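You operate a simulated robot arm through the tools that you are given. There is no shell and no other tool.

The job below is to be done with a simulated robot arm. You get a single attempt, and the scene is never put back.

TASK
Lock the knob, run the strip up to its upper mark, switch off and stand it on the tray. Set down upright: blue loading strip.

It is judged by the outcome, as a careful person would: the job done as asked, and still so three seconds after it is handed in. It fails if anything else is knocked over, pushed out of place, dropped, spilled or broken.

THE ROBOT
A 6-joint arm with a two-finger parallel gripper, fixed in place. Base frame: the origin is at the foot of the arm, x ahead of it, y to its left, z up; the work surface is at about z = 0.86. Lengths are in m, angles in degrees, forces in N, time in s.
With the tool pointing down near the work surface it reaches from about 0.24 to 0.64 m from the base axis. Its first joint turns from -66.0 to 66.0 degrees. Payload 2.7 kg.
The TCP is the grasp point between the finger pads, 0.023 m short of the fingertips. In the tool frame z runs along the fingers and y along their closing line. The gripper opens to 0.094 m. The fingers are 0.038 m wide and 0.01 m thick; the gripper's body (0.054 by 0.096 m) begins 0.039 m behind the TCP.
Orientation is that of the tool frame in the base frame, as [roll, pitch, yaw] about the fixed x, y, z axes, in that order (R = Rz(yaw) Ry(pitch) Rx(roll)). With the fingers straight down and closing along the base's y, the tool's x points along the base's -x, its y along +y and its z along -z.

THE INTERFACE
- The arm moves only by the tool send_rows. Its argument "series" is a list of rows, each an object (a shift or turn left out is 0, a gripper value left out holds the last) with "delta_pos": the shift along the tool's x, y, z in m, a list of three; "dr": the turn, a rotation vector about the tool's x, y, z in degrees, a list of three. In form: [{"delta_pos": [tx, ty, tz], "dr": [rx, ry, rz]}, ...]. A call has 1 to 20 rows; each row is the pose to reach, as a shift and turn from the pose commanded when the call began, along the tool's axes at that moment. "grip" is the gripper command, from -1 (shut) to 1 (fully open), values between in proportion, set as the call begins (left out, the last holds). Rows are played at 5 a second. More than 0.05 m and 8.6 degrees between two rows, or a gripper value outside its range, and nothing of the call is played. A pose out of reach is approached as far as the arm can. The call stops where the force on the tool passes 90 N (or 10 N more than at its start, if that is more) or the arm is blocked; 0.2 s more then pass. Each finger travels about 0.045 m/s and halts on what it meets, pressing with about 40 N; the grip force reading is that of the motor and also rises with nothing between the fingers. The clock runs only during rows and for 0.2 s after the last one: add rows that repeat a pose to give the fingers time. It gives the time, the measured TCP pose, the force on the tool (base axes), the opening and the grip force at its end, in the units of the frame above (readings bear some noise), with the torque about the TCP (base axes, N m) and any sound that the robot's microphone picked up.
- Cameras (640 x 400 px; columns grow to the right, rows downward): "scene" is fixed at [0.0679, -0.4245, 1.4111]; the picture's right is [0.85, -0.53, 0.00], its down [-0.27, -0.43, -0.86] and it looks along [0.46, 0.73, -0.51] (base axes); focal length 319 px, centre (320, 200). "wrist" rides on the gripper at [0.086, 0.016, -0.074] in the tool frame; the picture's right is [-0.18, 0.98, 0.00], its down [-0.58, -0.11, -0.81] and it looks along [-0.79, -0.15, 0.59] (tool axes); focal length 243 px, centre (320, 200). There is no depth. A picture from a camera that has moved, and an enlarged one, comes with that camera's place and axes in the base frame and with its lens.
- grab_frame(camera): a new picture of that camera. It takes no simulated time.
- close_up(camera, box): a new picture of the part [left, top, right, bottom] of that camera's present view, enlarged. It takes no simulated time.
- sign_off(): hands the job in; it is judged then, once.

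Places have to be worked out from the pictures, the camera data and where the tool is seen. Open the gripper and draw the arm clear of the work before you hand the job in, unless the task says otherwise.

The tools are called as name(argument=value, ...) on one line, values as JSON. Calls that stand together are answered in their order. send_rows: Moves the arm, as the interface text tells. Its arguments: {"type":"object","properties":{"series":{"type":"array"},"grip":{"type":"number"}},"required":["series"]} The other tools are called the same way: grab_frame (camera) takes a picture; close_up (camera, box) takes an enlarged picture of a part of a camera's view; sign_off () hands the job in.

At the start:

```text
time_s: 0.0
ee_pos: [0.4099, -0.1071, 1.221]
tcp_rot: [-180.0, -0.1, -180.0]
contact_force: [-1.2, 1.2, -0.5]
ft_torque: [0.02, -0.01, 0.01]
gripper_width: 0.0939
gripper_force: 0.1
```

scene: 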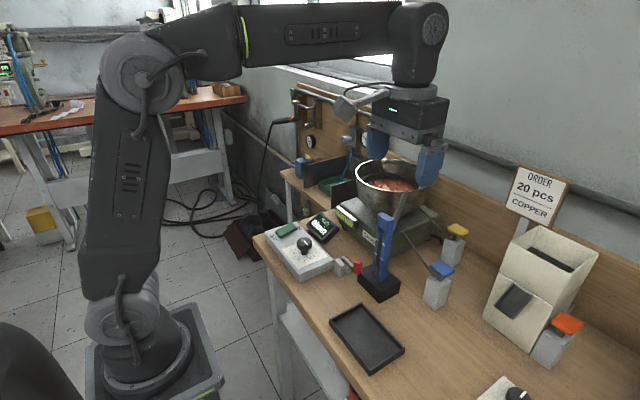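
wrist: 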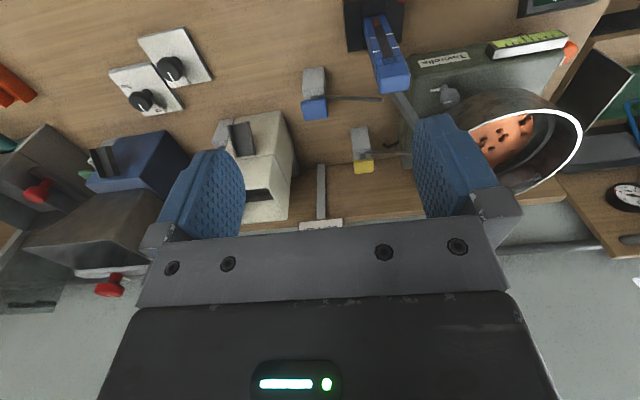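

I'll start by looking closer at the scene to identify the machines, knobs, strips and trays.

close_up(camera="scene", box=[240, 160, 480, 310])

close_up(camera="scene", box=[420, 200, 640, 400])

close_up(camera="scene", box=[250, 210, 450, 400])

close_up(camera="wrist", box=[300, 0, 640, 220])

close_up(camera="wrist", box=[0, 0, 340, 300])

```text
2.67 times, centred on (360, 235) of scene
camera zoom: at [0.0679, -0.4245, 1.4111], right [0.85, -0.53, 0.0], down [-0.27, -0.43, -0.86], along [0.46, 0.73, -0.51], focal length 850 px, centre (213, 107)
```

zoom: 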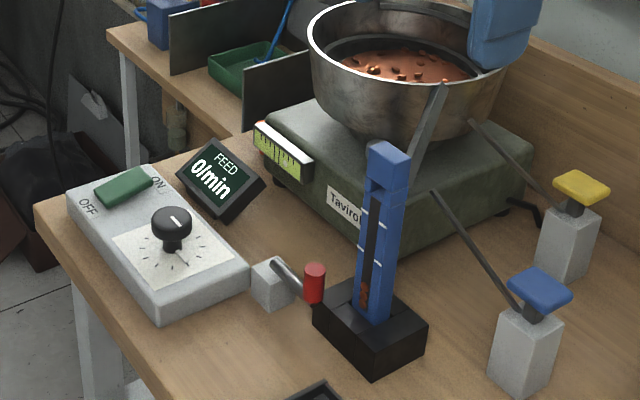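

```text
2.00 times, centred on (530, 300) of scene
camera zoom: at [0.0679, -0.4245, 1.4111], right [0.85, -0.53, 0.0], down [-0.27, -0.43, -0.86], along [0.46, 0.73, -0.51], focal length 637 px, centre (-100, 0)
```

zoom: 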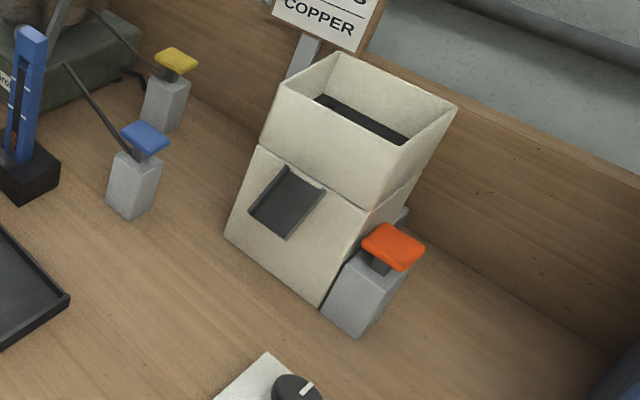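

```text
2.11 times, centred on (350, 305) of scene
camera zoom: at [0.0679, -0.4245, 1.4111], right [0.85, -0.53, 0.0], down [-0.27, -0.43, -0.86], along [0.46, 0.73, -0.51], focal length 671 px, centre (257, -21)
```

zoom: 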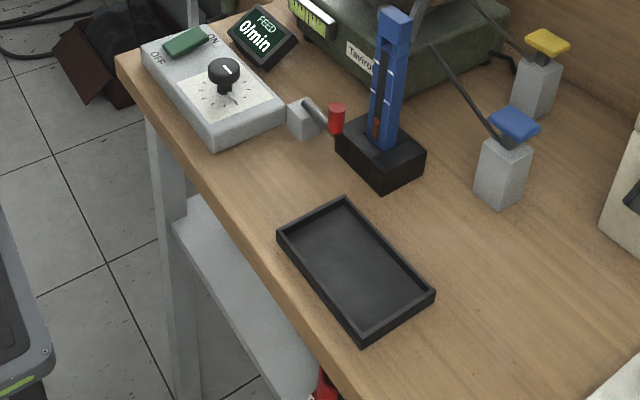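

```text
1.82 times, centred on (470, 110) of wrist
camera zoom: at [0.3244, -0.0907, 1.2954], right [0.18, 0.98, 0.0], down [0.58, -0.11, 0.81], along [0.79, -0.15, -0.59], focal length 441 px, centre (47, 364)
```

zoom: 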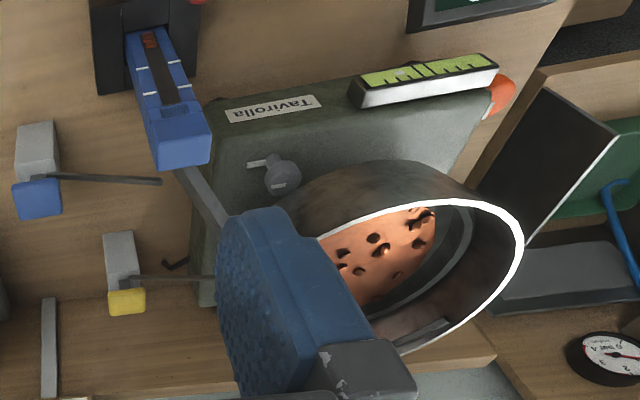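

```text
1.33 times, centred on (170, 150) of wrist
camera zoom: at [0.3244, -0.0907, 1.2954], right [0.18, 0.98, 0.0], down [0.58, -0.11, 0.81], along [0.79, -0.15, -0.59], focal length 324 px, centre (520, 267)
```

zoom: 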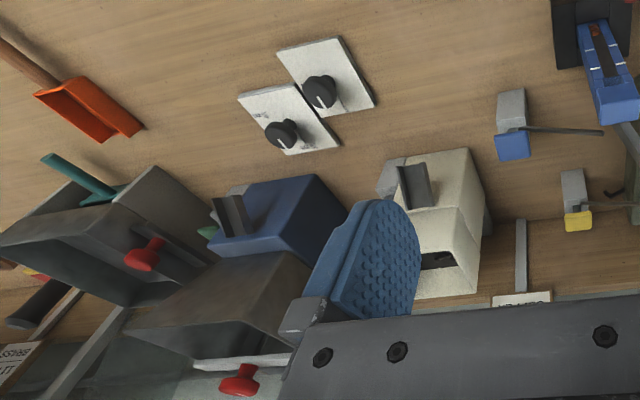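

Next I'll zoom in on the controller, the stand with the strip, and the level/lever details to see what the knob and its lock look like.

close_up(camera="scene", box=[262, 210, 342, 285])

close_up(camera="scene", box=[325, 200, 415, 305])

close_up(camera="wrist", box=[340, 0, 480, 120])

close_up(camera="scene", box=[330, 140, 480, 240])

close_up(camera="scene", box=[270, 80, 400, 220])

```text
5.33 times, centred on (302, 248) of scene
camera zoom: at [0.0679, -0.4245, 1.4111], right [0.85, -0.53, 0.0], down [-0.27, -0.43, -0.86], along [0.46, 0.73, -0.51], focal length 1700 px, centre (416, -53)
```

zoom: 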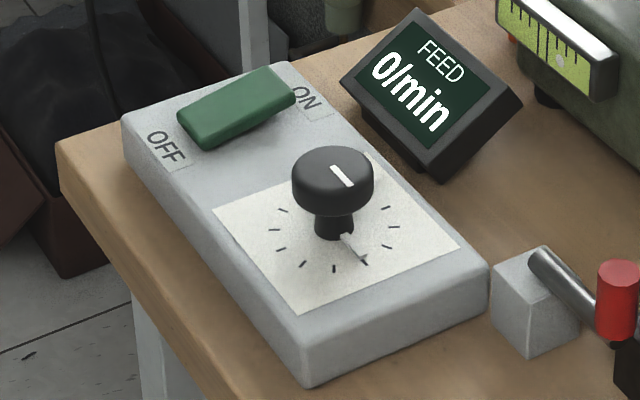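

```text
3.81 times, centred on (370, 252) of scene
camera zoom: at [0.0679, -0.4245, 1.4111], right [0.85, -0.53, 0.0], down [-0.27, -0.43, -0.86], along [0.46, 0.73, -0.51], focal length 1214 px, centre (130, 0)
```

zoom: 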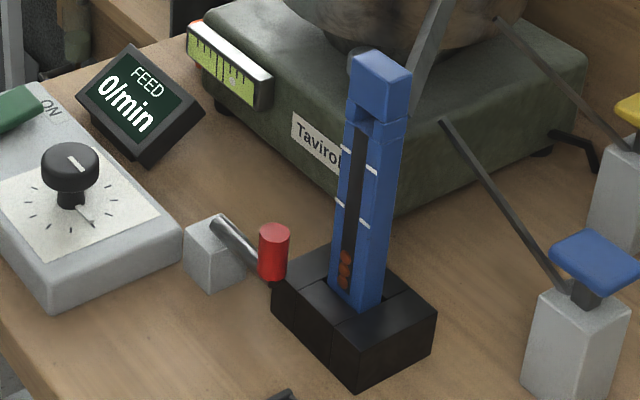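

```text
3.33 times, centred on (410, 60) of wrist
camera zoom: at [0.3244, -0.0907, 1.2954], right [0.18, 0.98, 0.0], down [0.58, -0.11, 0.81], along [0.79, -0.15, -0.59], focal length 809 px, centre (20, 667)
```

zoom: 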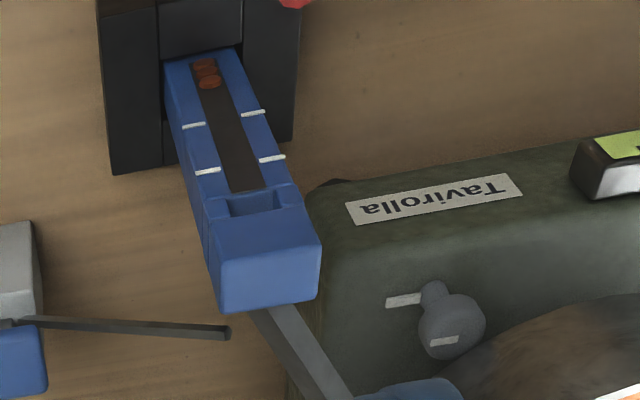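

```text
4.00 times, centred on (405, 190) of scene
camera zoom: at [0.0679, -0.4245, 1.4111], right [0.85, -0.53, 0.0], down [-0.27, -0.43, -0.86], along [0.46, 0.73, -0.51], focal length 1275 px, centre (-20, 240)
```

zoom: 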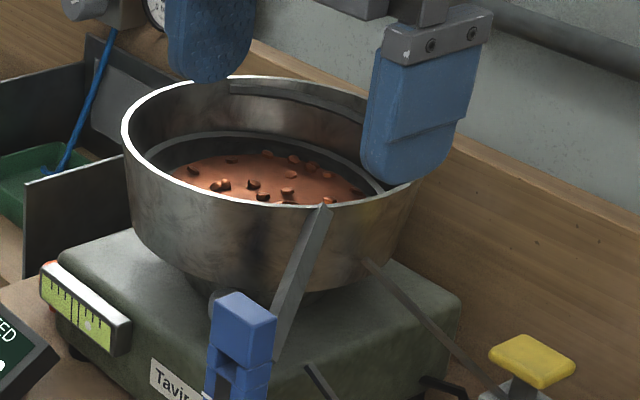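

```text
2.86 times, centred on (335, 150) of scene
camera zoom: at [0.0679, -0.4245, 1.4111], right [0.85, -0.53, 0.0], down [-0.27, -0.43, -0.86], along [0.46, 0.73, -0.51], focal length 910 px, centre (277, 343)
```

zoom: 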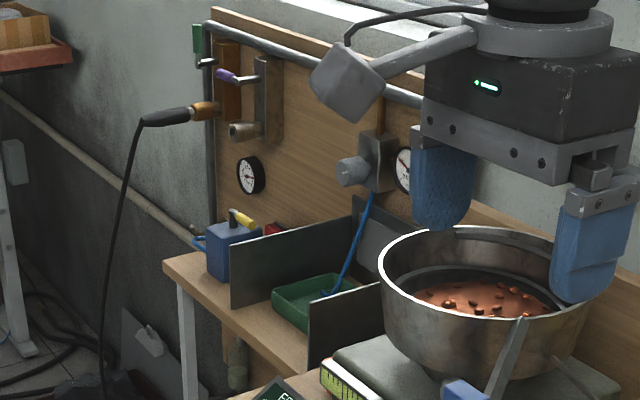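

Zoomed renders hold detail, so I'll zoom harder on the grey knob on the feeder, the strip, and the red lever before moving anything.

close_up(camera="wrist", box=[415, 70, 475, 115])

close_up(camera="wrist", box=[460, 20, 600, 110])

close_up(camera="wrist", box=[280, 50, 420, 190])

close_up(camera="wrist", box=[560, 0, 640, 220])

close_up(camera="scene", box=[335, 245, 395, 300])

close_up(camera="scene", box=[365, 190, 425, 235])

```text
8.89 times, centred on (445, 92) of wrist
camera zoom: at [0.3244, -0.0907, 1.2954], right [0.18, 0.98, 0.0], down [0.58, -0.11, 0.81], along [0.79, -0.15, -0.59], focal length 2157 px, centre (-791, 1156)
```

zoom: 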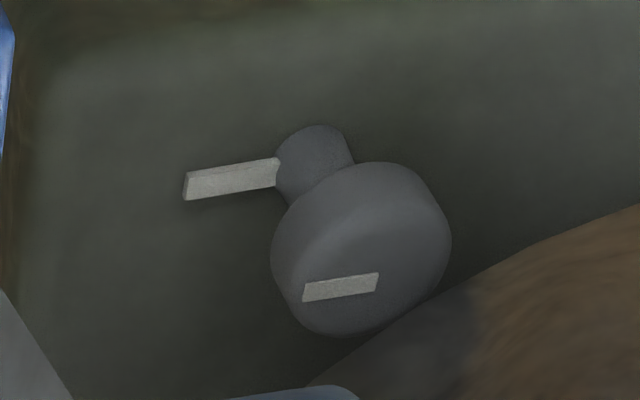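

```text
4.44 times, centred on (530, 65) of wrist
camera zoom: at [0.3244, -0.0907, 1.2954], right [0.18, 0.98, 0.0], down [0.58, -0.11, 0.81], along [0.79, -0.15, -0.59], focal length 1078 px, centre (-613, 800)
```

zoom: 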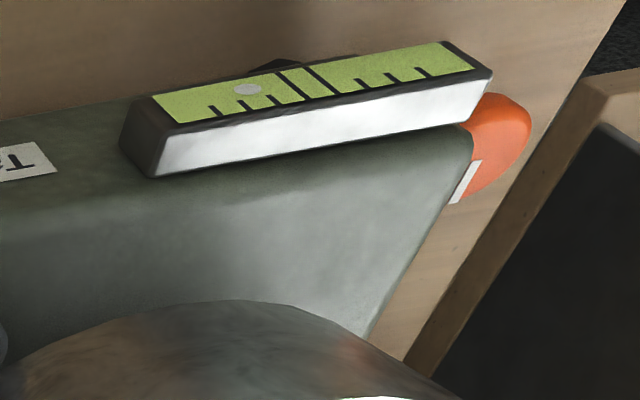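

```text
2.86 times, centred on (350, 120) of wrist
camera zoom: at [0.3244, -0.0907, 1.2954], right [0.18, 0.98, 0.0], down [0.58, -0.11, 0.81], along [0.79, -0.15, -0.59], focal length 693 px, centre (234, 429)
```

zoom: 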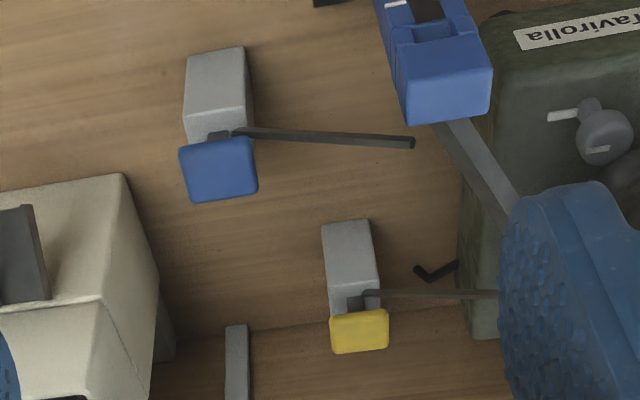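

```text
1.82 times, centred on (600, 110) of wrist
camera zoom: at [0.3244, -0.0907, 1.2954], right [0.18, 0.98, 0.0], down [0.58, -0.11, 0.81], along [0.79, -0.15, -0.59], focal length 441 px, centre (-189, 364)
```

zoom: 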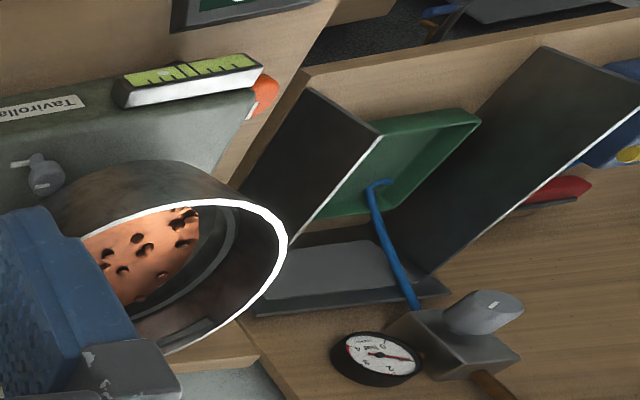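

```text
7.27 times, centred on (365, 272) of scene
camera zoom: at [0.0679, -0.4245, 1.4111], right [0.85, -0.53, 0.0], down [-0.27, -0.43, -0.86], along [0.46, 0.73, -0.51], focal length 2318 px, centre (-7, -327)
```

zoom: 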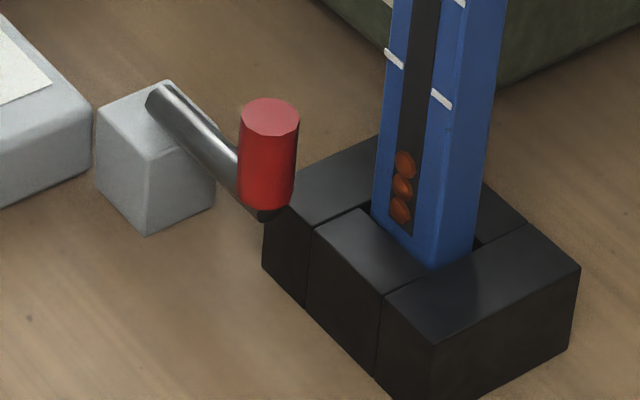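

```text
8.89 times, centred on (395, 212) of scene
camera zoom: at [0.0679, -0.4245, 1.4111], right [0.85, -0.53, 0.0], down [-0.27, -0.43, -0.86], along [0.46, 0.73, -0.51], focal length 2833 px, centre (-347, 89)
```

zoom: 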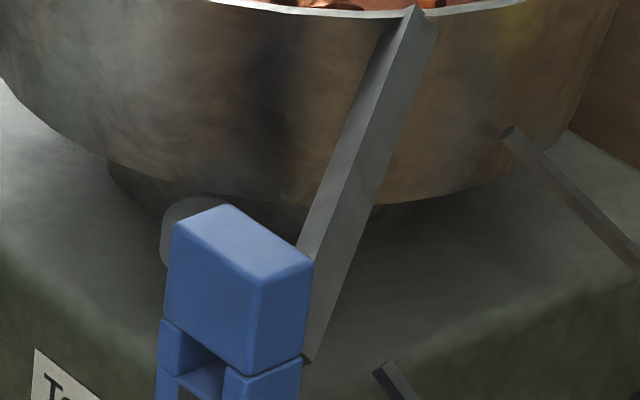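

The tool is clear of everything at z≈1.22. The feeder has a grey knob with alignment marks, the controller has a dial and ON/OFF rocker, and the strip is clamped in a stand with a red lever. I'll move back, left and up in free air to view the controller and knob from another angle.

send_rows(series=[{"delta_pos": [0.015, 0.035, -0.01]}, {"delta_pos": [0.03, 0.07, -0.02]}, {"delta_pos": [0.045, 0.105, -0.03]}, {"delta_pos": [0.06, 0.14, -0.04]}, {"delta_pos": [0.07, 0.17, -0.05]}, {"delta_pos": [0.07, 0.17, -0.05]}])

grab_frame(camera="wrist")

grab_frame(camera="scene")

```text
time_s: 1.4
ee_pos: [0.3398, 0.0645, 1.2719]
tcp_rot: [-179.9, 0.0, 180.0]
contact_force: [-0.2, 0.3, 0.1]
ft_torque: [0.0, -0.01, -0.03]
gripper_width: 0.0939
gripper_force: 0.0
```

```text
taken
camera wrist: at [0.2545, 0.0805, 1.3458], right [0.18, 0.98, 0.0], down [0.58, -0.11, 0.81], along [0.79, -0.15, -0.59], focal length 243 px, centre (320, 200)
```

wrist: 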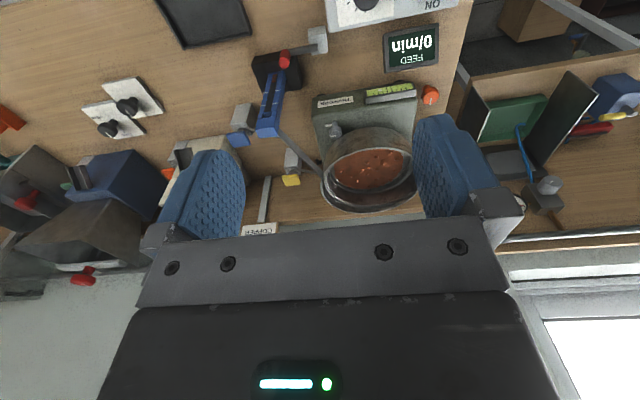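

```text
taken
```

scene: 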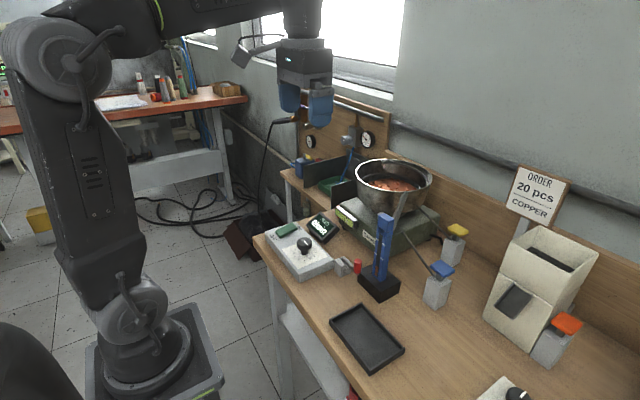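

Now zooming in on the feeder, the orange end piece, the controller and the stand from this new view.

close_up(camera="wrist", box=[300, 80, 450, 180])

close_up(camera="wrist", box=[310, 105, 370, 145])

close_up(camera="wrist", box=[320, 0, 450, 80])

close_up(camera="wrist", box=[230, 20, 340, 150])

close_up(camera="wrist", box=[360, 75, 450, 125])

close_up(camera="scene", box=[340, 140, 480, 260])

```text
4.00 times, centred on (375, 130) of wrist
camera zoom: at [0.2545, 0.0805, 1.3458], right [0.18, 0.98, 0.0], down [0.58, -0.11, 0.81], along [0.79, -0.15, -0.59], focal length 970 px, centre (100, 480)
```

zoom: 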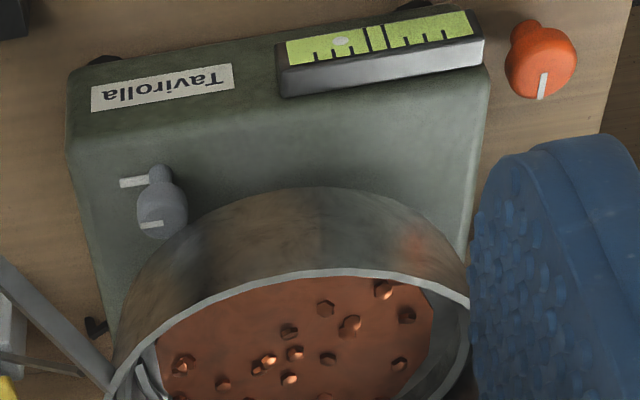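

```text
10.00 times, centred on (340, 125) of wrist
camera zoom: at [0.2545, 0.0805, 1.3458], right [0.18, 0.98, 0.0], down [0.58, -0.11, 0.81], along [0.79, -0.15, -0.59], focal length 2426 px, centre (120, 950)
```

zoom: 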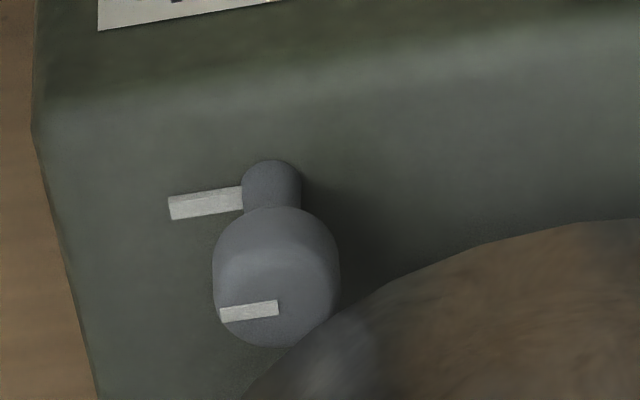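

```text
4.92 times, centred on (385, 40) of wrist
camera zoom: at [0.2545, 0.0805, 1.3458], right [0.18, 0.98, 0.0], down [0.58, -0.11, 0.81], along [0.79, -0.15, -0.59], focal length 1194 px, centre (0, 988)
```

zoom: 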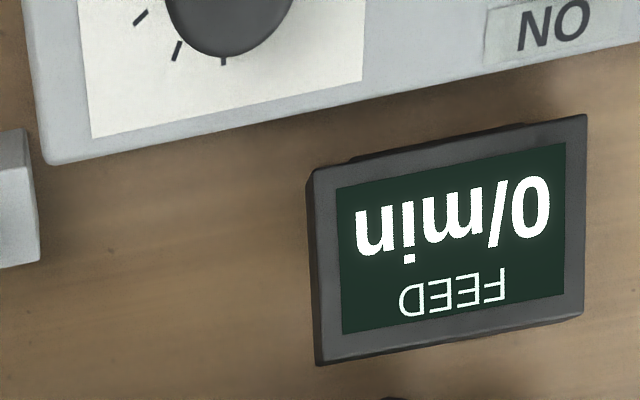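

```text
3.08 times, centred on (285, 85) of wrist
camera zoom: at [0.2545, 0.0805, 1.3458], right [0.18, 0.98, 0.0], down [0.58, -0.11, 0.81], along [0.79, -0.15, -0.59], focal length 746 px, centre (428, 554)
```

zoom: 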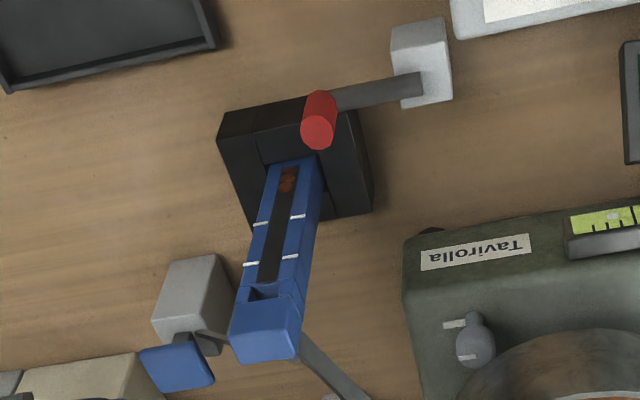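

```text
7.11 times, centred on (405, 100) of wrist
camera zoom: at [0.2545, 0.0805, 1.3458], right [0.18, 0.98, 0.0], down [0.58, -0.11, 0.81], along [0.79, -0.15, -0.59], focal length 1725 px, centre (-284, 911)
```

zoom: 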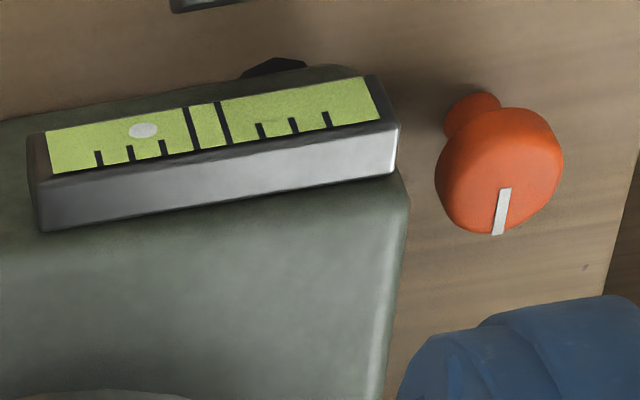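

```text
3.33 times, centred on (410, 200) of scene
camera zoom: at [0.0679, -0.4245, 1.4111], right [0.85, -0.53, 0.0], down [-0.27, -0.43, -0.86], along [0.46, 0.73, -0.51], focal length 1062 px, centre (20, 200)
```

zoom: 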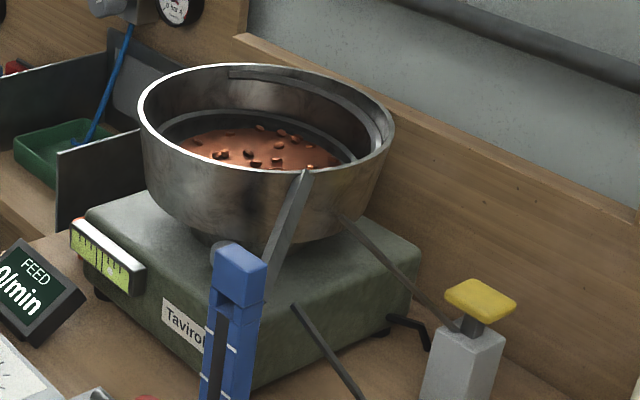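

I see three candidate knobs: the controller dial, the grey one on the feeder body (with a reference mark) and an orange one left of the feeder. I'll move forward-left at the same height to look at the orange one and the level from steeper above.

send_rows(series=[{"delta_pos": [-0.03, 0.03, 0]}, {"delta_pos": [-0.06, 0.06, 0]}, {"delta_pos": [-0.09, 0.09, 0]}, {"delta_pos": [-0.12, 0.12, 0]}, {"delta_pos": [-0.14, 0.14, 0]}, {"delta_pos": [-0.14, 0.14, 0]}])

grab_frame(camera="wrist")

```text
time_s: 2.8
ee_pos: [0.4697, 0.1974, 1.2643]
tcp_rot: [179.9, 0.0, -180.0]
contact_force: [1.1, -0.4, 0.1]
ft_torque: [-0.01, -0.03, -0.02]
gripper_width: 0.094
gripper_force: 0.0
out of reach, approached as far as the arm can: row 5, 6
```

```text
taken
camera wrist: at [0.3839, 0.2141, 1.3384], right [0.18, 0.98, 0.0], down [0.58, -0.11, 0.81], along [0.79, -0.15, -0.59], focal length 243 px, centre (320, 200)
```

wrist: 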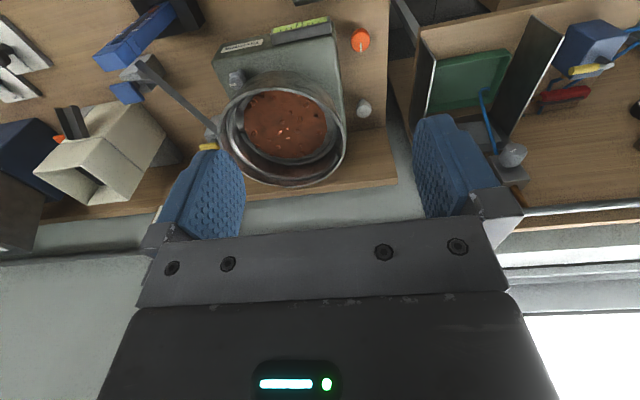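

A further grey/white knob shows up behind the orange one. Zooming in on both plus the feeder's level.

close_up(camera="wrist", box=[335, 15, 395, 60])

close_up(camera="wrist", box=[335, 85, 395, 130])

close_up(camera="wrist", box=[205, 10, 385, 130])

close_up(camera="wrist", box=[215, 55, 265, 95])

close_up(camera="wrist", box=[90, 0, 240, 170])

```text
8.89 times, centred on (365, 38) of wrist
camera zoom: at [0.3839, 0.2141, 1.3384], right [0.18, 0.98, 0.0], down [0.58, -0.11, 0.81], along [0.79, -0.15, -0.59], focal length 2157 px, centre (-80, 1644)
```

zoom: 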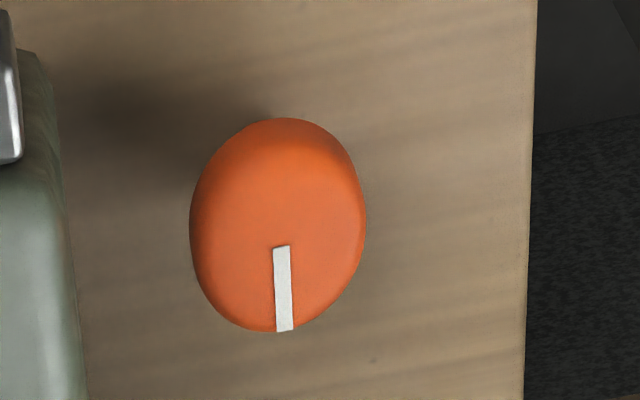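

```text
8.89 times, centred on (365, 108) of wrist
camera zoom: at [0.3839, 0.2141, 1.3384], right [0.18, 0.98, 0.0], down [0.58, -0.11, 0.81], along [0.79, -0.15, -0.59], focal length 2157 px, centre (-80, 1022)
```

zoom: 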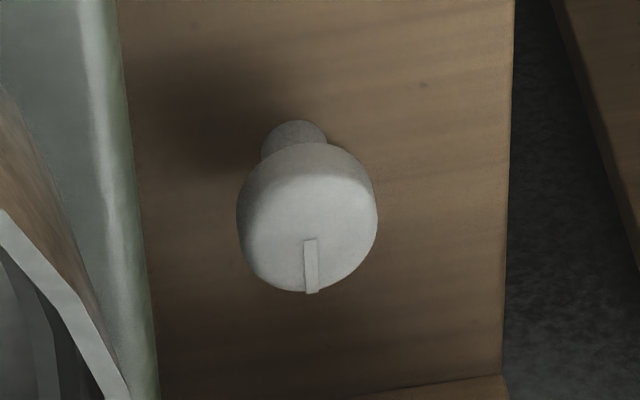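

```text
3.33 times, centred on (295, 70) of wrist
camera zoom: at [0.3839, 0.2141, 1.3384], right [0.18, 0.98, 0.0], down [0.58, -0.11, 0.81], along [0.79, -0.15, -0.59], focal length 809 px, centre (403, 633)
```

zoom: 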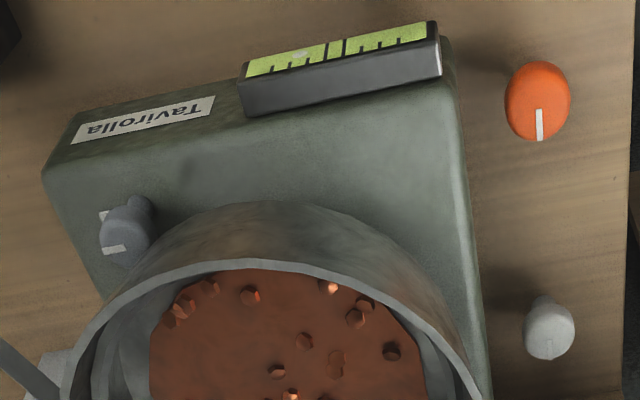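

```text
10.00 times, centred on (240, 75) of wrist
camera zoom: at [0.3839, 0.2141, 1.3384], right [0.18, 0.98, 0.0], down [0.58, -0.11, 0.81], along [0.79, -0.15, -0.59], focal length 2426 px, centre (1120, 1450)
```

zoom: 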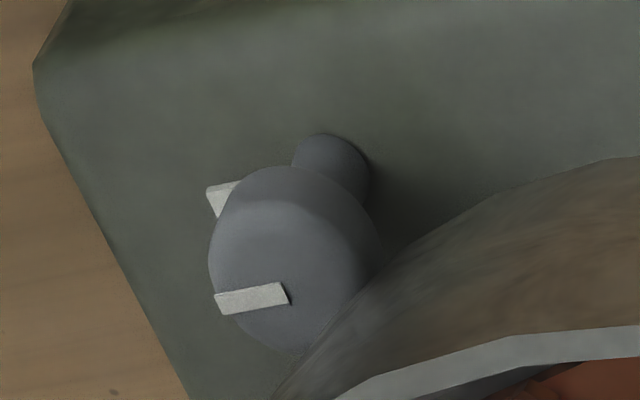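

```text
2.35 times, centred on (165, 85) of wrist
camera zoom: at [0.3839, 0.2141, 1.3384], right [0.18, 0.98, 0.0], down [0.58, -0.11, 0.81], along [0.79, -0.15, -0.59], focal length 571 px, centre (685, 471)
```

zoom: 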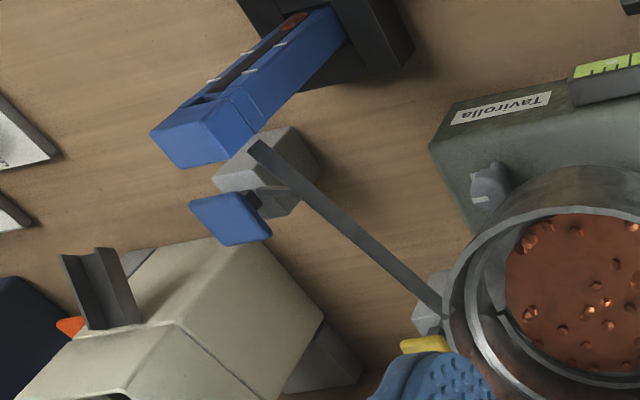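

The orange and light-grey knobs stand on the table left of the feeder; the dark-grey knob is on the feeder body with a fixed mark. I'll go lower in front of the stand to see the red lever, the stand, the chute end and the dial at a shallower angle.

send_rows(series=[{"delta_pos": [0.035, -0.03, 0]}, {"delta_pos": [0.07, -0.06, 0]}, {"delta_pos": [0.105, -0.09, 0.0]}, {"delta_pos": [0.14, -0.12, 0.02]}, {"delta_pos": [0.15, -0.15, 0.05]}, {"delta_pos": [0.15, -0.18, 0.08]}, {"delta_pos": [0.15, -0.21, 0.11]}, {"delta_pos": [0.15, -0.235, 0.14]}, {"delta_pos": [0.15, -0.255, 0.165]}, {"delta_pos": [0.15, -0.255, 0.165]}])

grab_frame(camera="wrist")

close_up(camera="scene", box=[330, 140, 490, 300])

```text
refused: row 4 steps farther than a row can; nothing moved
```

```text
taken
camera wrist: at [0.3839, 0.2141, 1.3384], right [0.18, 0.98, 0.0], down [0.58, -0.11, 0.81], along [0.79, -0.15, -0.59], focal length 243 px, centre (320, 200)
```

wrist: 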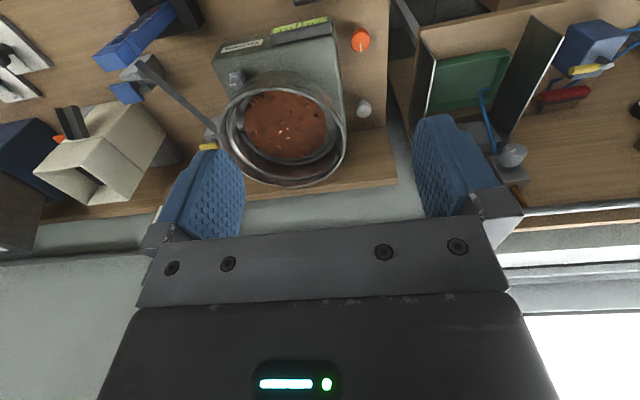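

```text
2.50 times, centred on (410, 220) of scene
camera zoom: at [0.0679, -0.4245, 1.4111], right [0.85, -0.53, 0.0], down [-0.27, -0.43, -0.86], along [0.46, 0.73, -0.51], focal length 797 px, centre (95, 150)
```

zoom: 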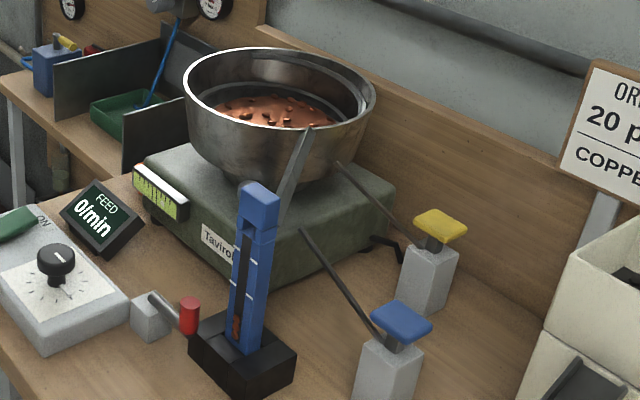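

One step was slightly too long; I'll resend with smaller steps.

send_rows(series=[{"delta_pos": [0.03, -0.03, 0]}, {"delta_pos": [0.06, -0.06, 0]}, {"delta_pos": [0.09, -0.09, 0.0]}, {"delta_pos": [0.12, -0.12, 0.0]}, {"delta_pos": [0.15, -0.15, 0.02]}, {"delta_pos": [0.15, -0.18, 0.05]}, {"delta_pos": [0.15, -0.21, 0.08]}, {"delta_pos": [0.15, -0.235, 0.12]}, {"delta_pos": [0.15, -0.255, 0.16]}, {"delta_pos": [0.15, -0.255, 0.165]}])

grab_frame(camera="wrist")

```text
time_s: 5.0
ee_pos: [0.3198, -0.0593, 1.0995]
tcp_rot: [180.0, 0.0, -180.0]
contact_force: [0.0, 0.2, -0.5]
ft_torque: [-0.03, 0.0, -0.02]
gripper_width: 0.0938
gripper_force: 0.2
```

```text
taken
camera wrist: at [0.2333, -0.0417, 1.1737], right [0.18, 0.98, 0.0], down [0.58, -0.11, 0.81], along [0.79, -0.15, -0.59], focal length 243 px, centre (320, 200)
```

wrist: 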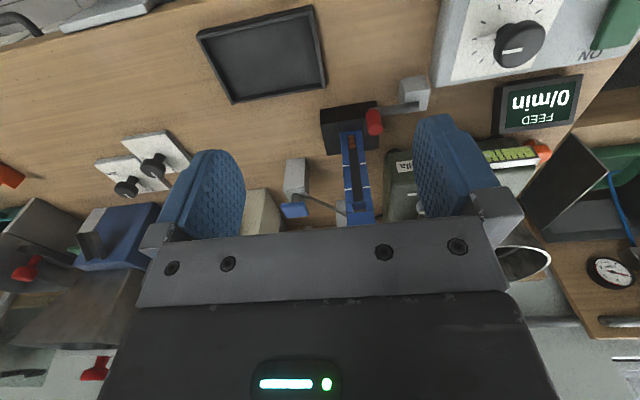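

From here I'll zoom on the stand/strip/red lever, the dial and switch, the paddles and the second pair of dials at right.

close_up(camera="wrist", box=[300, 70, 440, 170])

close_up(camera="wrist", box=[430, 0, 640, 135])

close_up(camera="wrist", box=[270, 130, 420, 230])

close_up(camera="wrist", box=[80, 120, 210, 210])

close_up(camera="wrist", box=[480, 10, 560, 75])

```text
4.00 times, centred on (370, 120) of wrist
camera zoom: at [0.2333, -0.0417, 1.1737], right [0.18, 0.98, 0.0], down [0.58, -0.11, 0.81], along [0.79, -0.15, -0.59], focal length 970 px, centre (120, 520)
```

zoom: 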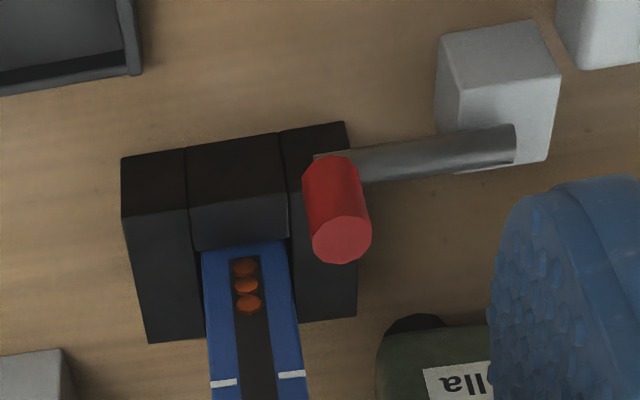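

```text
2.96 times, centred on (535, 68) of wrist
camera zoom: at [0.2333, -0.0417, 1.1737], right [0.18, 0.98, 0.0], down [0.58, -0.11, 0.81], along [0.79, -0.15, -0.59], focal length 719 px, centre (-317, 593)
```

zoom: 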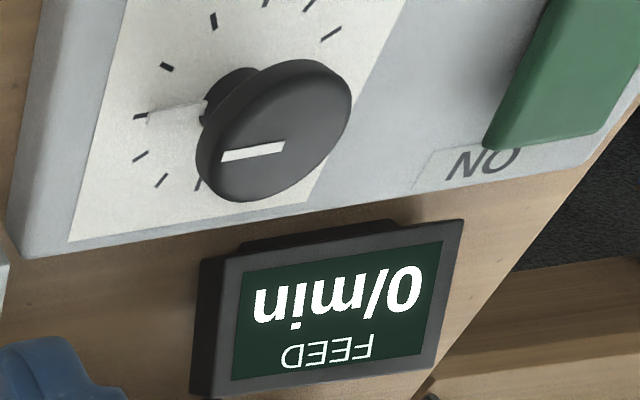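

```text
4.00 times, centred on (345, 180) of wrist
camera zoom: at [0.2333, -0.0417, 1.1737], right [0.18, 0.98, 0.0], down [0.58, -0.11, 0.81], along [0.79, -0.15, -0.59], focal length 970 px, centre (220, 280)
```

zoom: 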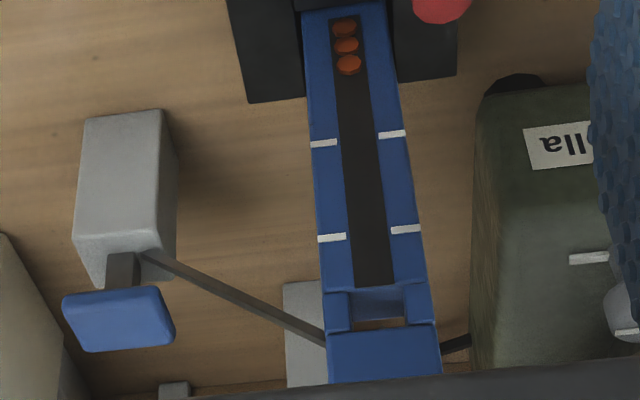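

```text
4.44 times, centred on (145, 165) of wrist
camera zoom: at [0.2333, -0.0417, 1.1737], right [0.18, 0.98, 0.0], down [0.58, -0.11, 0.81], along [0.79, -0.15, -0.59], focal length 1078 px, centre (1098, 356)
```

zoom: 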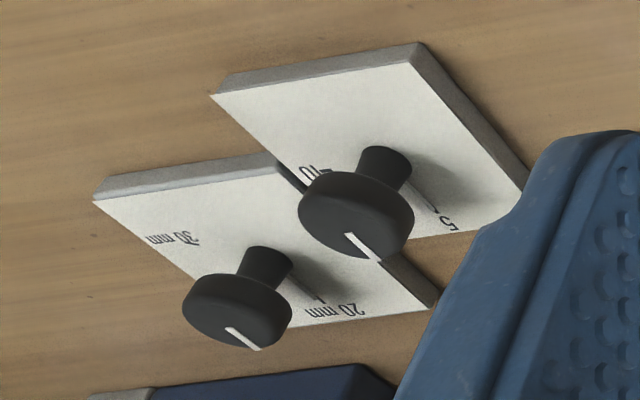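

```text
6.15 times, centred on (520, 42) of wrist
camera zoom: at [0.2333, -0.0417, 1.1737], right [0.18, 0.98, 0.0], down [0.58, -0.11, 0.81], along [0.79, -0.15, -0.59], focal length 1493 px, centre (-911, 1169)
```

zoom: 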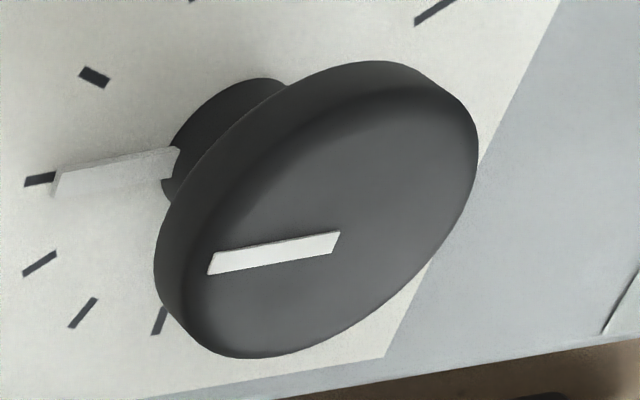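

I'll check the remaining feeder details in the scene view: black bent rod on its right side, the arms of the blue/yellow paddles, and the chute end behind the strip head.

close_up(camera="scene", box=[415, 215, 475, 260])

close_up(camera="scene", box=[375, 185, 475, 305])

close_up(camera="scene", box=[325, 185, 385, 230])

close_up(camera="scene", box=[480, 300, 640, 400])

close_up(camera="scene", box=[340, 80, 460, 200])

```text
8.89 times, centred on (445, 238) of scene
camera zoom: at [0.0679, -0.4245, 1.4111], right [0.85, -0.53, 0.0], down [-0.27, -0.43, -0.86], along [0.46, 0.73, -0.51], focal length 2833 px, centre (-791, -133)
```

zoom: 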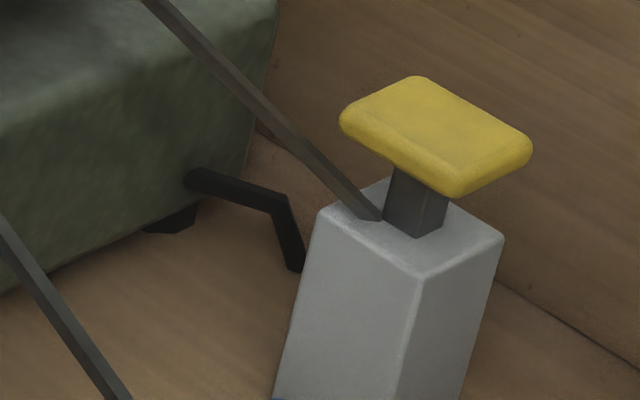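

```text
3.33 times, centred on (425, 245) of scene
camera zoom: at [0.0679, -0.4245, 1.4111], right [0.85, -0.53, 0.0], down [-0.27, -0.43, -0.86], along [0.46, 0.73, -0.51], focal length 1062 px, centre (-30, 50)
```

zoom: 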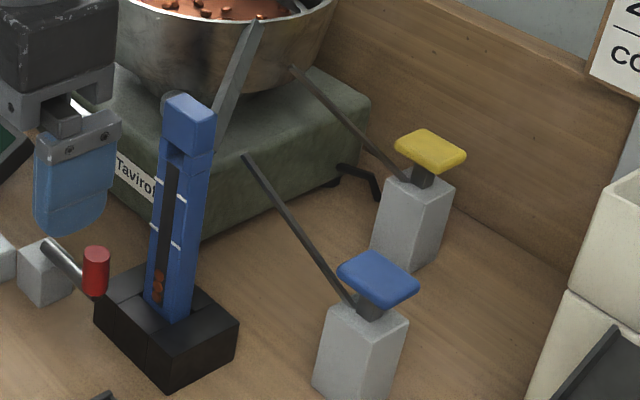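

```text
8.89 times, centred on (355, 208) of scene
camera zoom: at [0.0679, -0.4245, 1.4111], right [0.85, -0.53, 0.0], down [-0.27, -0.43, -0.86], along [0.46, 0.73, -0.51], focal length 2833 px, centre (9, 133)
```

zoom: 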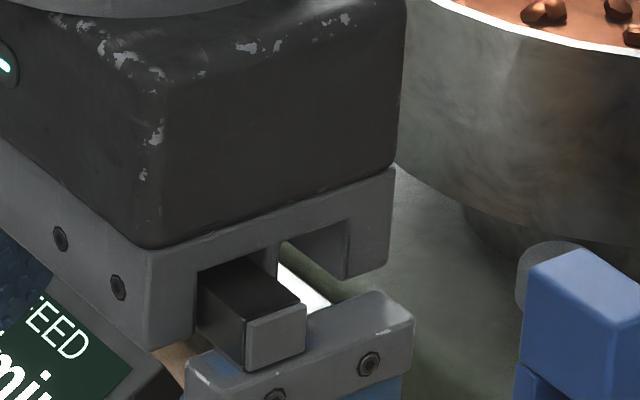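

```text
4.00 times, centred on (560, 350) of scene
camera zoom: at [0.0679, -0.4245, 1.4111], right [0.85, -0.53, 0.0], down [-0.27, -0.43, -0.86], along [0.46, 0.73, -0.51], focal length 1275 px, centre (-640, -400)
```

zoom: 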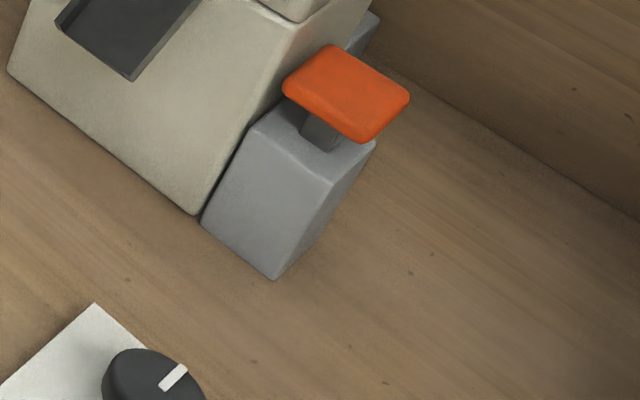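

```text
3.33 times, centred on (400, 140) of scene
camera zoom: at [0.0679, -0.4245, 1.4111], right [0.85, -0.53, 0.0], down [-0.27, -0.43, -0.86], along [0.46, 0.73, -0.51], focal length 1062 px, centre (53, 400)
```

zoom: 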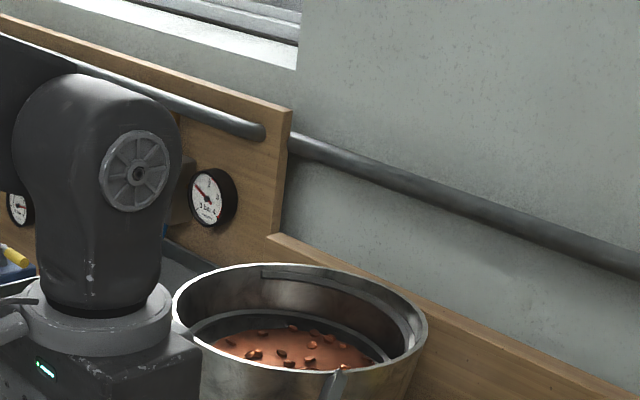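

The dial pointers on all dials turn with their caps, so the marks just show current angle. I'll lower the camera closer to the red lever and stand for a detailed look at how they're built.

send_rows(series=[{"delta_pos": [0.01, 0.02, 0.03]}, {"delta_pos": [0.02, 0.04, 0.06]}, {"delta_pos": [0.03, 0.06, 0.09]}, {"delta_pos": [0.03, 0.06, 0.09]}])

grab_frame(camera="wrist")

close_up(camera="wrist", box=[220, 40, 400, 150])

close_up(camera="wrist", box=[240, 110, 420, 230])

```text
time_s: 6.0
ee_pos: [0.2891, 0.0021, 1.0095]
tcp_rot: [-179.9, 0.0, -179.9]
contact_force: [0.7, -0.5, 1.0]
ft_torque: [0.01, 0.01, 0.01]
gripper_width: 0.0938
gripper_force: 0.1
```

```text
taken
camera wrist: at [0.2031, 0.0187, 1.0838], right [0.18, 0.98, 0.0], down [0.58, -0.11, 0.81], along [0.79, -0.15, -0.59], focal length 243 px, centre (320, 200)
```

wrist: 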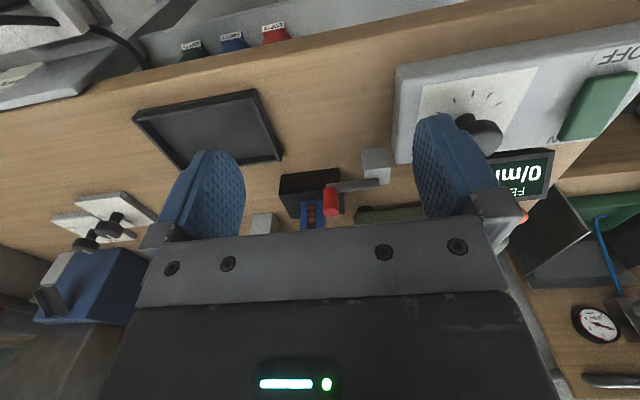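

```text
3.56 times, centred on (310, 95) of wrist
camera zoom: at [0.2031, 0.0187, 1.0838], right [0.18, 0.98, 0.0], down [0.58, -0.11, 0.81], along [0.79, -0.15, -0.59], focal length 863 px, centre (356, 573)
```

zoom: 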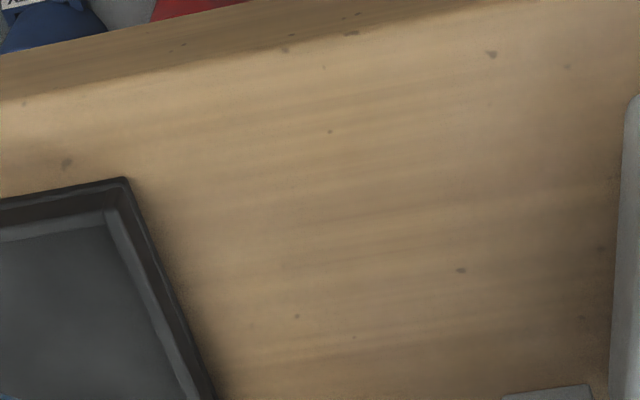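

```text
3.33 times, centred on (330, 170) of wrist
camera zoom: at [0.2031, 0.0187, 1.0838], right [0.18, 0.98, 0.0], down [0.58, -0.11, 0.81], along [0.79, -0.15, -0.59], focal length 809 px, centre (287, 300)
```

zoom: 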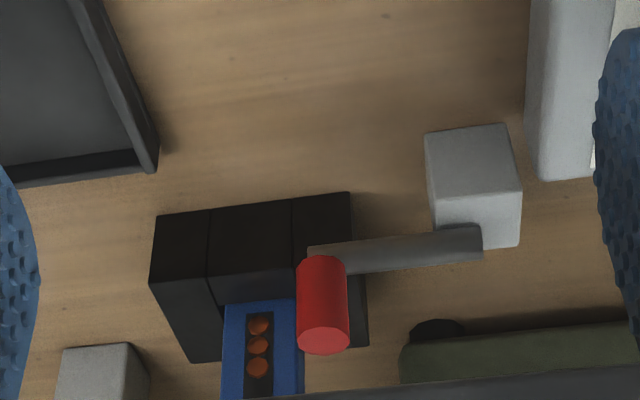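

There are labelled coloured bins below the bench edge; I'll read them, and look again at the dial and rocker from this angle.

close_up(camera="wrist", box=[150, 10, 320, 80])

close_up(camera="wrist", box=[390, 30, 640, 200])

close_up(camera="wrist", box=[0, 0, 200, 150])

close_up(camera="scene", box=[280, 120, 380, 200])

```text
3.76 times, centred on (235, 45) of wrist
camera zoom: at [0.2031, 0.0187, 1.0838], right [0.18, 0.98, 0.0], down [0.58, -0.11, 0.81], along [0.79, -0.15, -0.59], focal length 913 px, centre (640, 784)
```

zoom: 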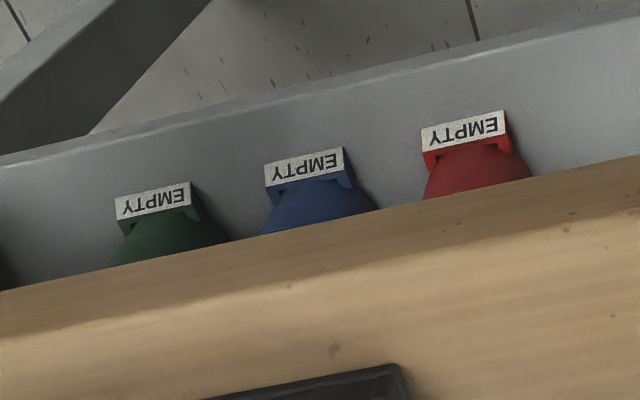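

```text
2.35 times, centred on (515, 115) of wrist
camera zoom: at [0.2031, 0.0187, 1.0838], right [0.18, 0.98, 0.0], down [0.58, -0.11, 0.81], along [0.79, -0.15, -0.59], focal length 571 px, centre (-139, 400)
```

zoom: 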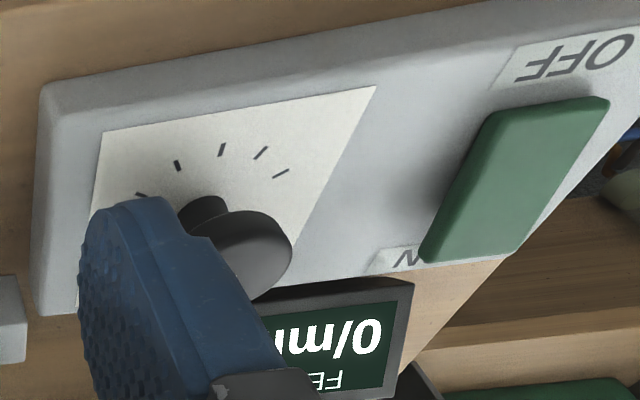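

```text
2.67 times, centred on (100, 75) of wrist
camera zoom: at [0.2031, 0.0187, 1.0838], right [0.18, 0.98, 0.0], down [0.58, -0.11, 0.81], along [0.79, -0.15, -0.59], focal length 647 px, centre (907, 533)
```

zoom: 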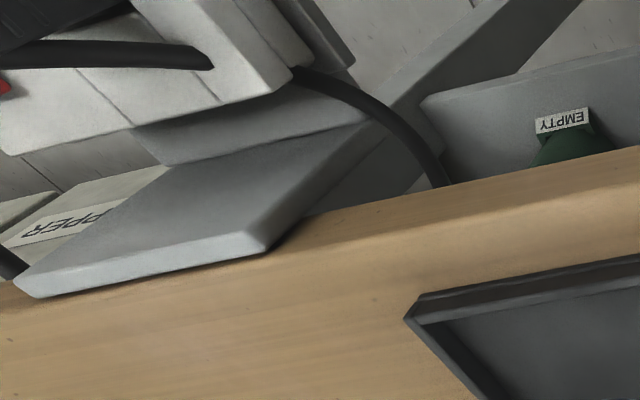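

```text
5.00 times, centred on (330, 160) of scene
camera zoom: at [0.0679, -0.4245, 1.4111], right [0.85, -0.53, 0.0], down [-0.27, -0.43, -0.86], along [0.46, 0.73, -0.51], focal length 1593 px, centre (270, 400)
```

zoom: 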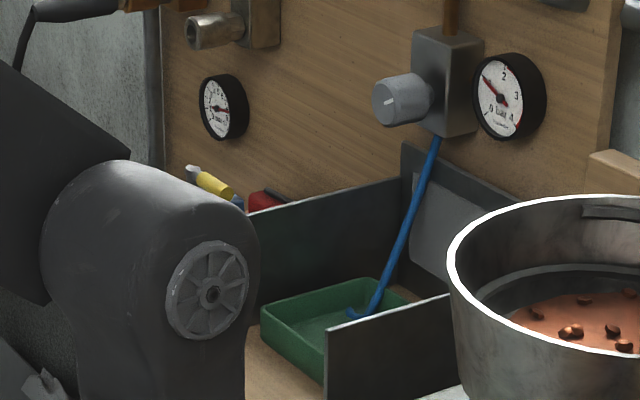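

The bins below are just marked EMPTY and irrelevant. I'll go up and over to the right, yawed about +75°, to look at the dark-grey feeder knob and the strip's back side from the right.

send_rows(series=[{"delta_pos": [0, 0, -0.04], "dr": [0, 0, -7.5]}, {"delta_pos": [0, 0, -0.08], "dr": [0, 0, -15]}, {"delta_pos": [0, 0, -0.12], "dr": [0, 0, -22.5]}, {"delta_pos": [0, 0, -0.16], "dr": [0, 0, -30]}, {"delta_pos": [-0.03, -0.01, -0.175], "dr": [0, 0, -37.5]}, {"delta_pos": [-0.06, -0.025, -0.175], "dr": [0, 0, -45]}, {"delta_pos": [-0.09, -0.04, -0.175], "dr": [0, 0, -52.5]}, {"delta_pos": [-0.12, -0.055, -0.175], "dr": [0, 0, -60]}, {"delta_pos": [-0.15, -0.07, -0.175], "dr": [0, 0, -67.5]}, {"delta_pos": [-0.18, -0.085, -0.175], "dr": [0, 0, -75]}, {"delta_pos": [-0.18, -0.085, -0.175], "dr": [0, 0, -75]}])

grab_frame(camera="wrist")

```text
time_s: 8.4
ee_pos: [0.4689, -0.0824, 1.1864]
tcp_rot: [180.0, -0.1, -104.9]
contact_force: [0.1, 0.0, 0.7]
ft_torque: [-0.01, 0.03, 0.02]
gripper_width: 0.0939
gripper_force: 0.1
```

```text
taken
camera wrist: at [0.432, -0.1622, 1.2592], right [-0.9, 0.43, 0.0], down [0.26, 0.53, 0.81], along [0.35, 0.73, -0.59], focal length 243 px, centre (320, 200)
```

wrist: 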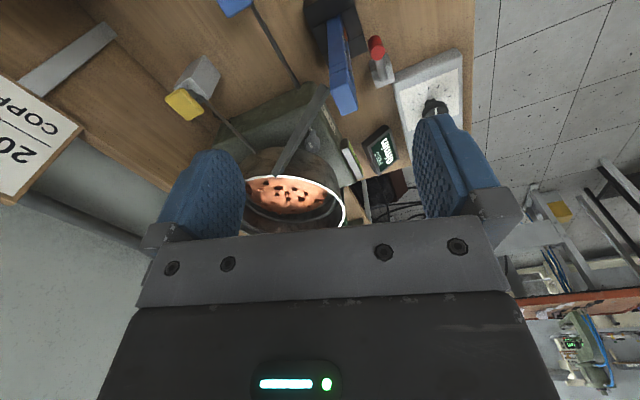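

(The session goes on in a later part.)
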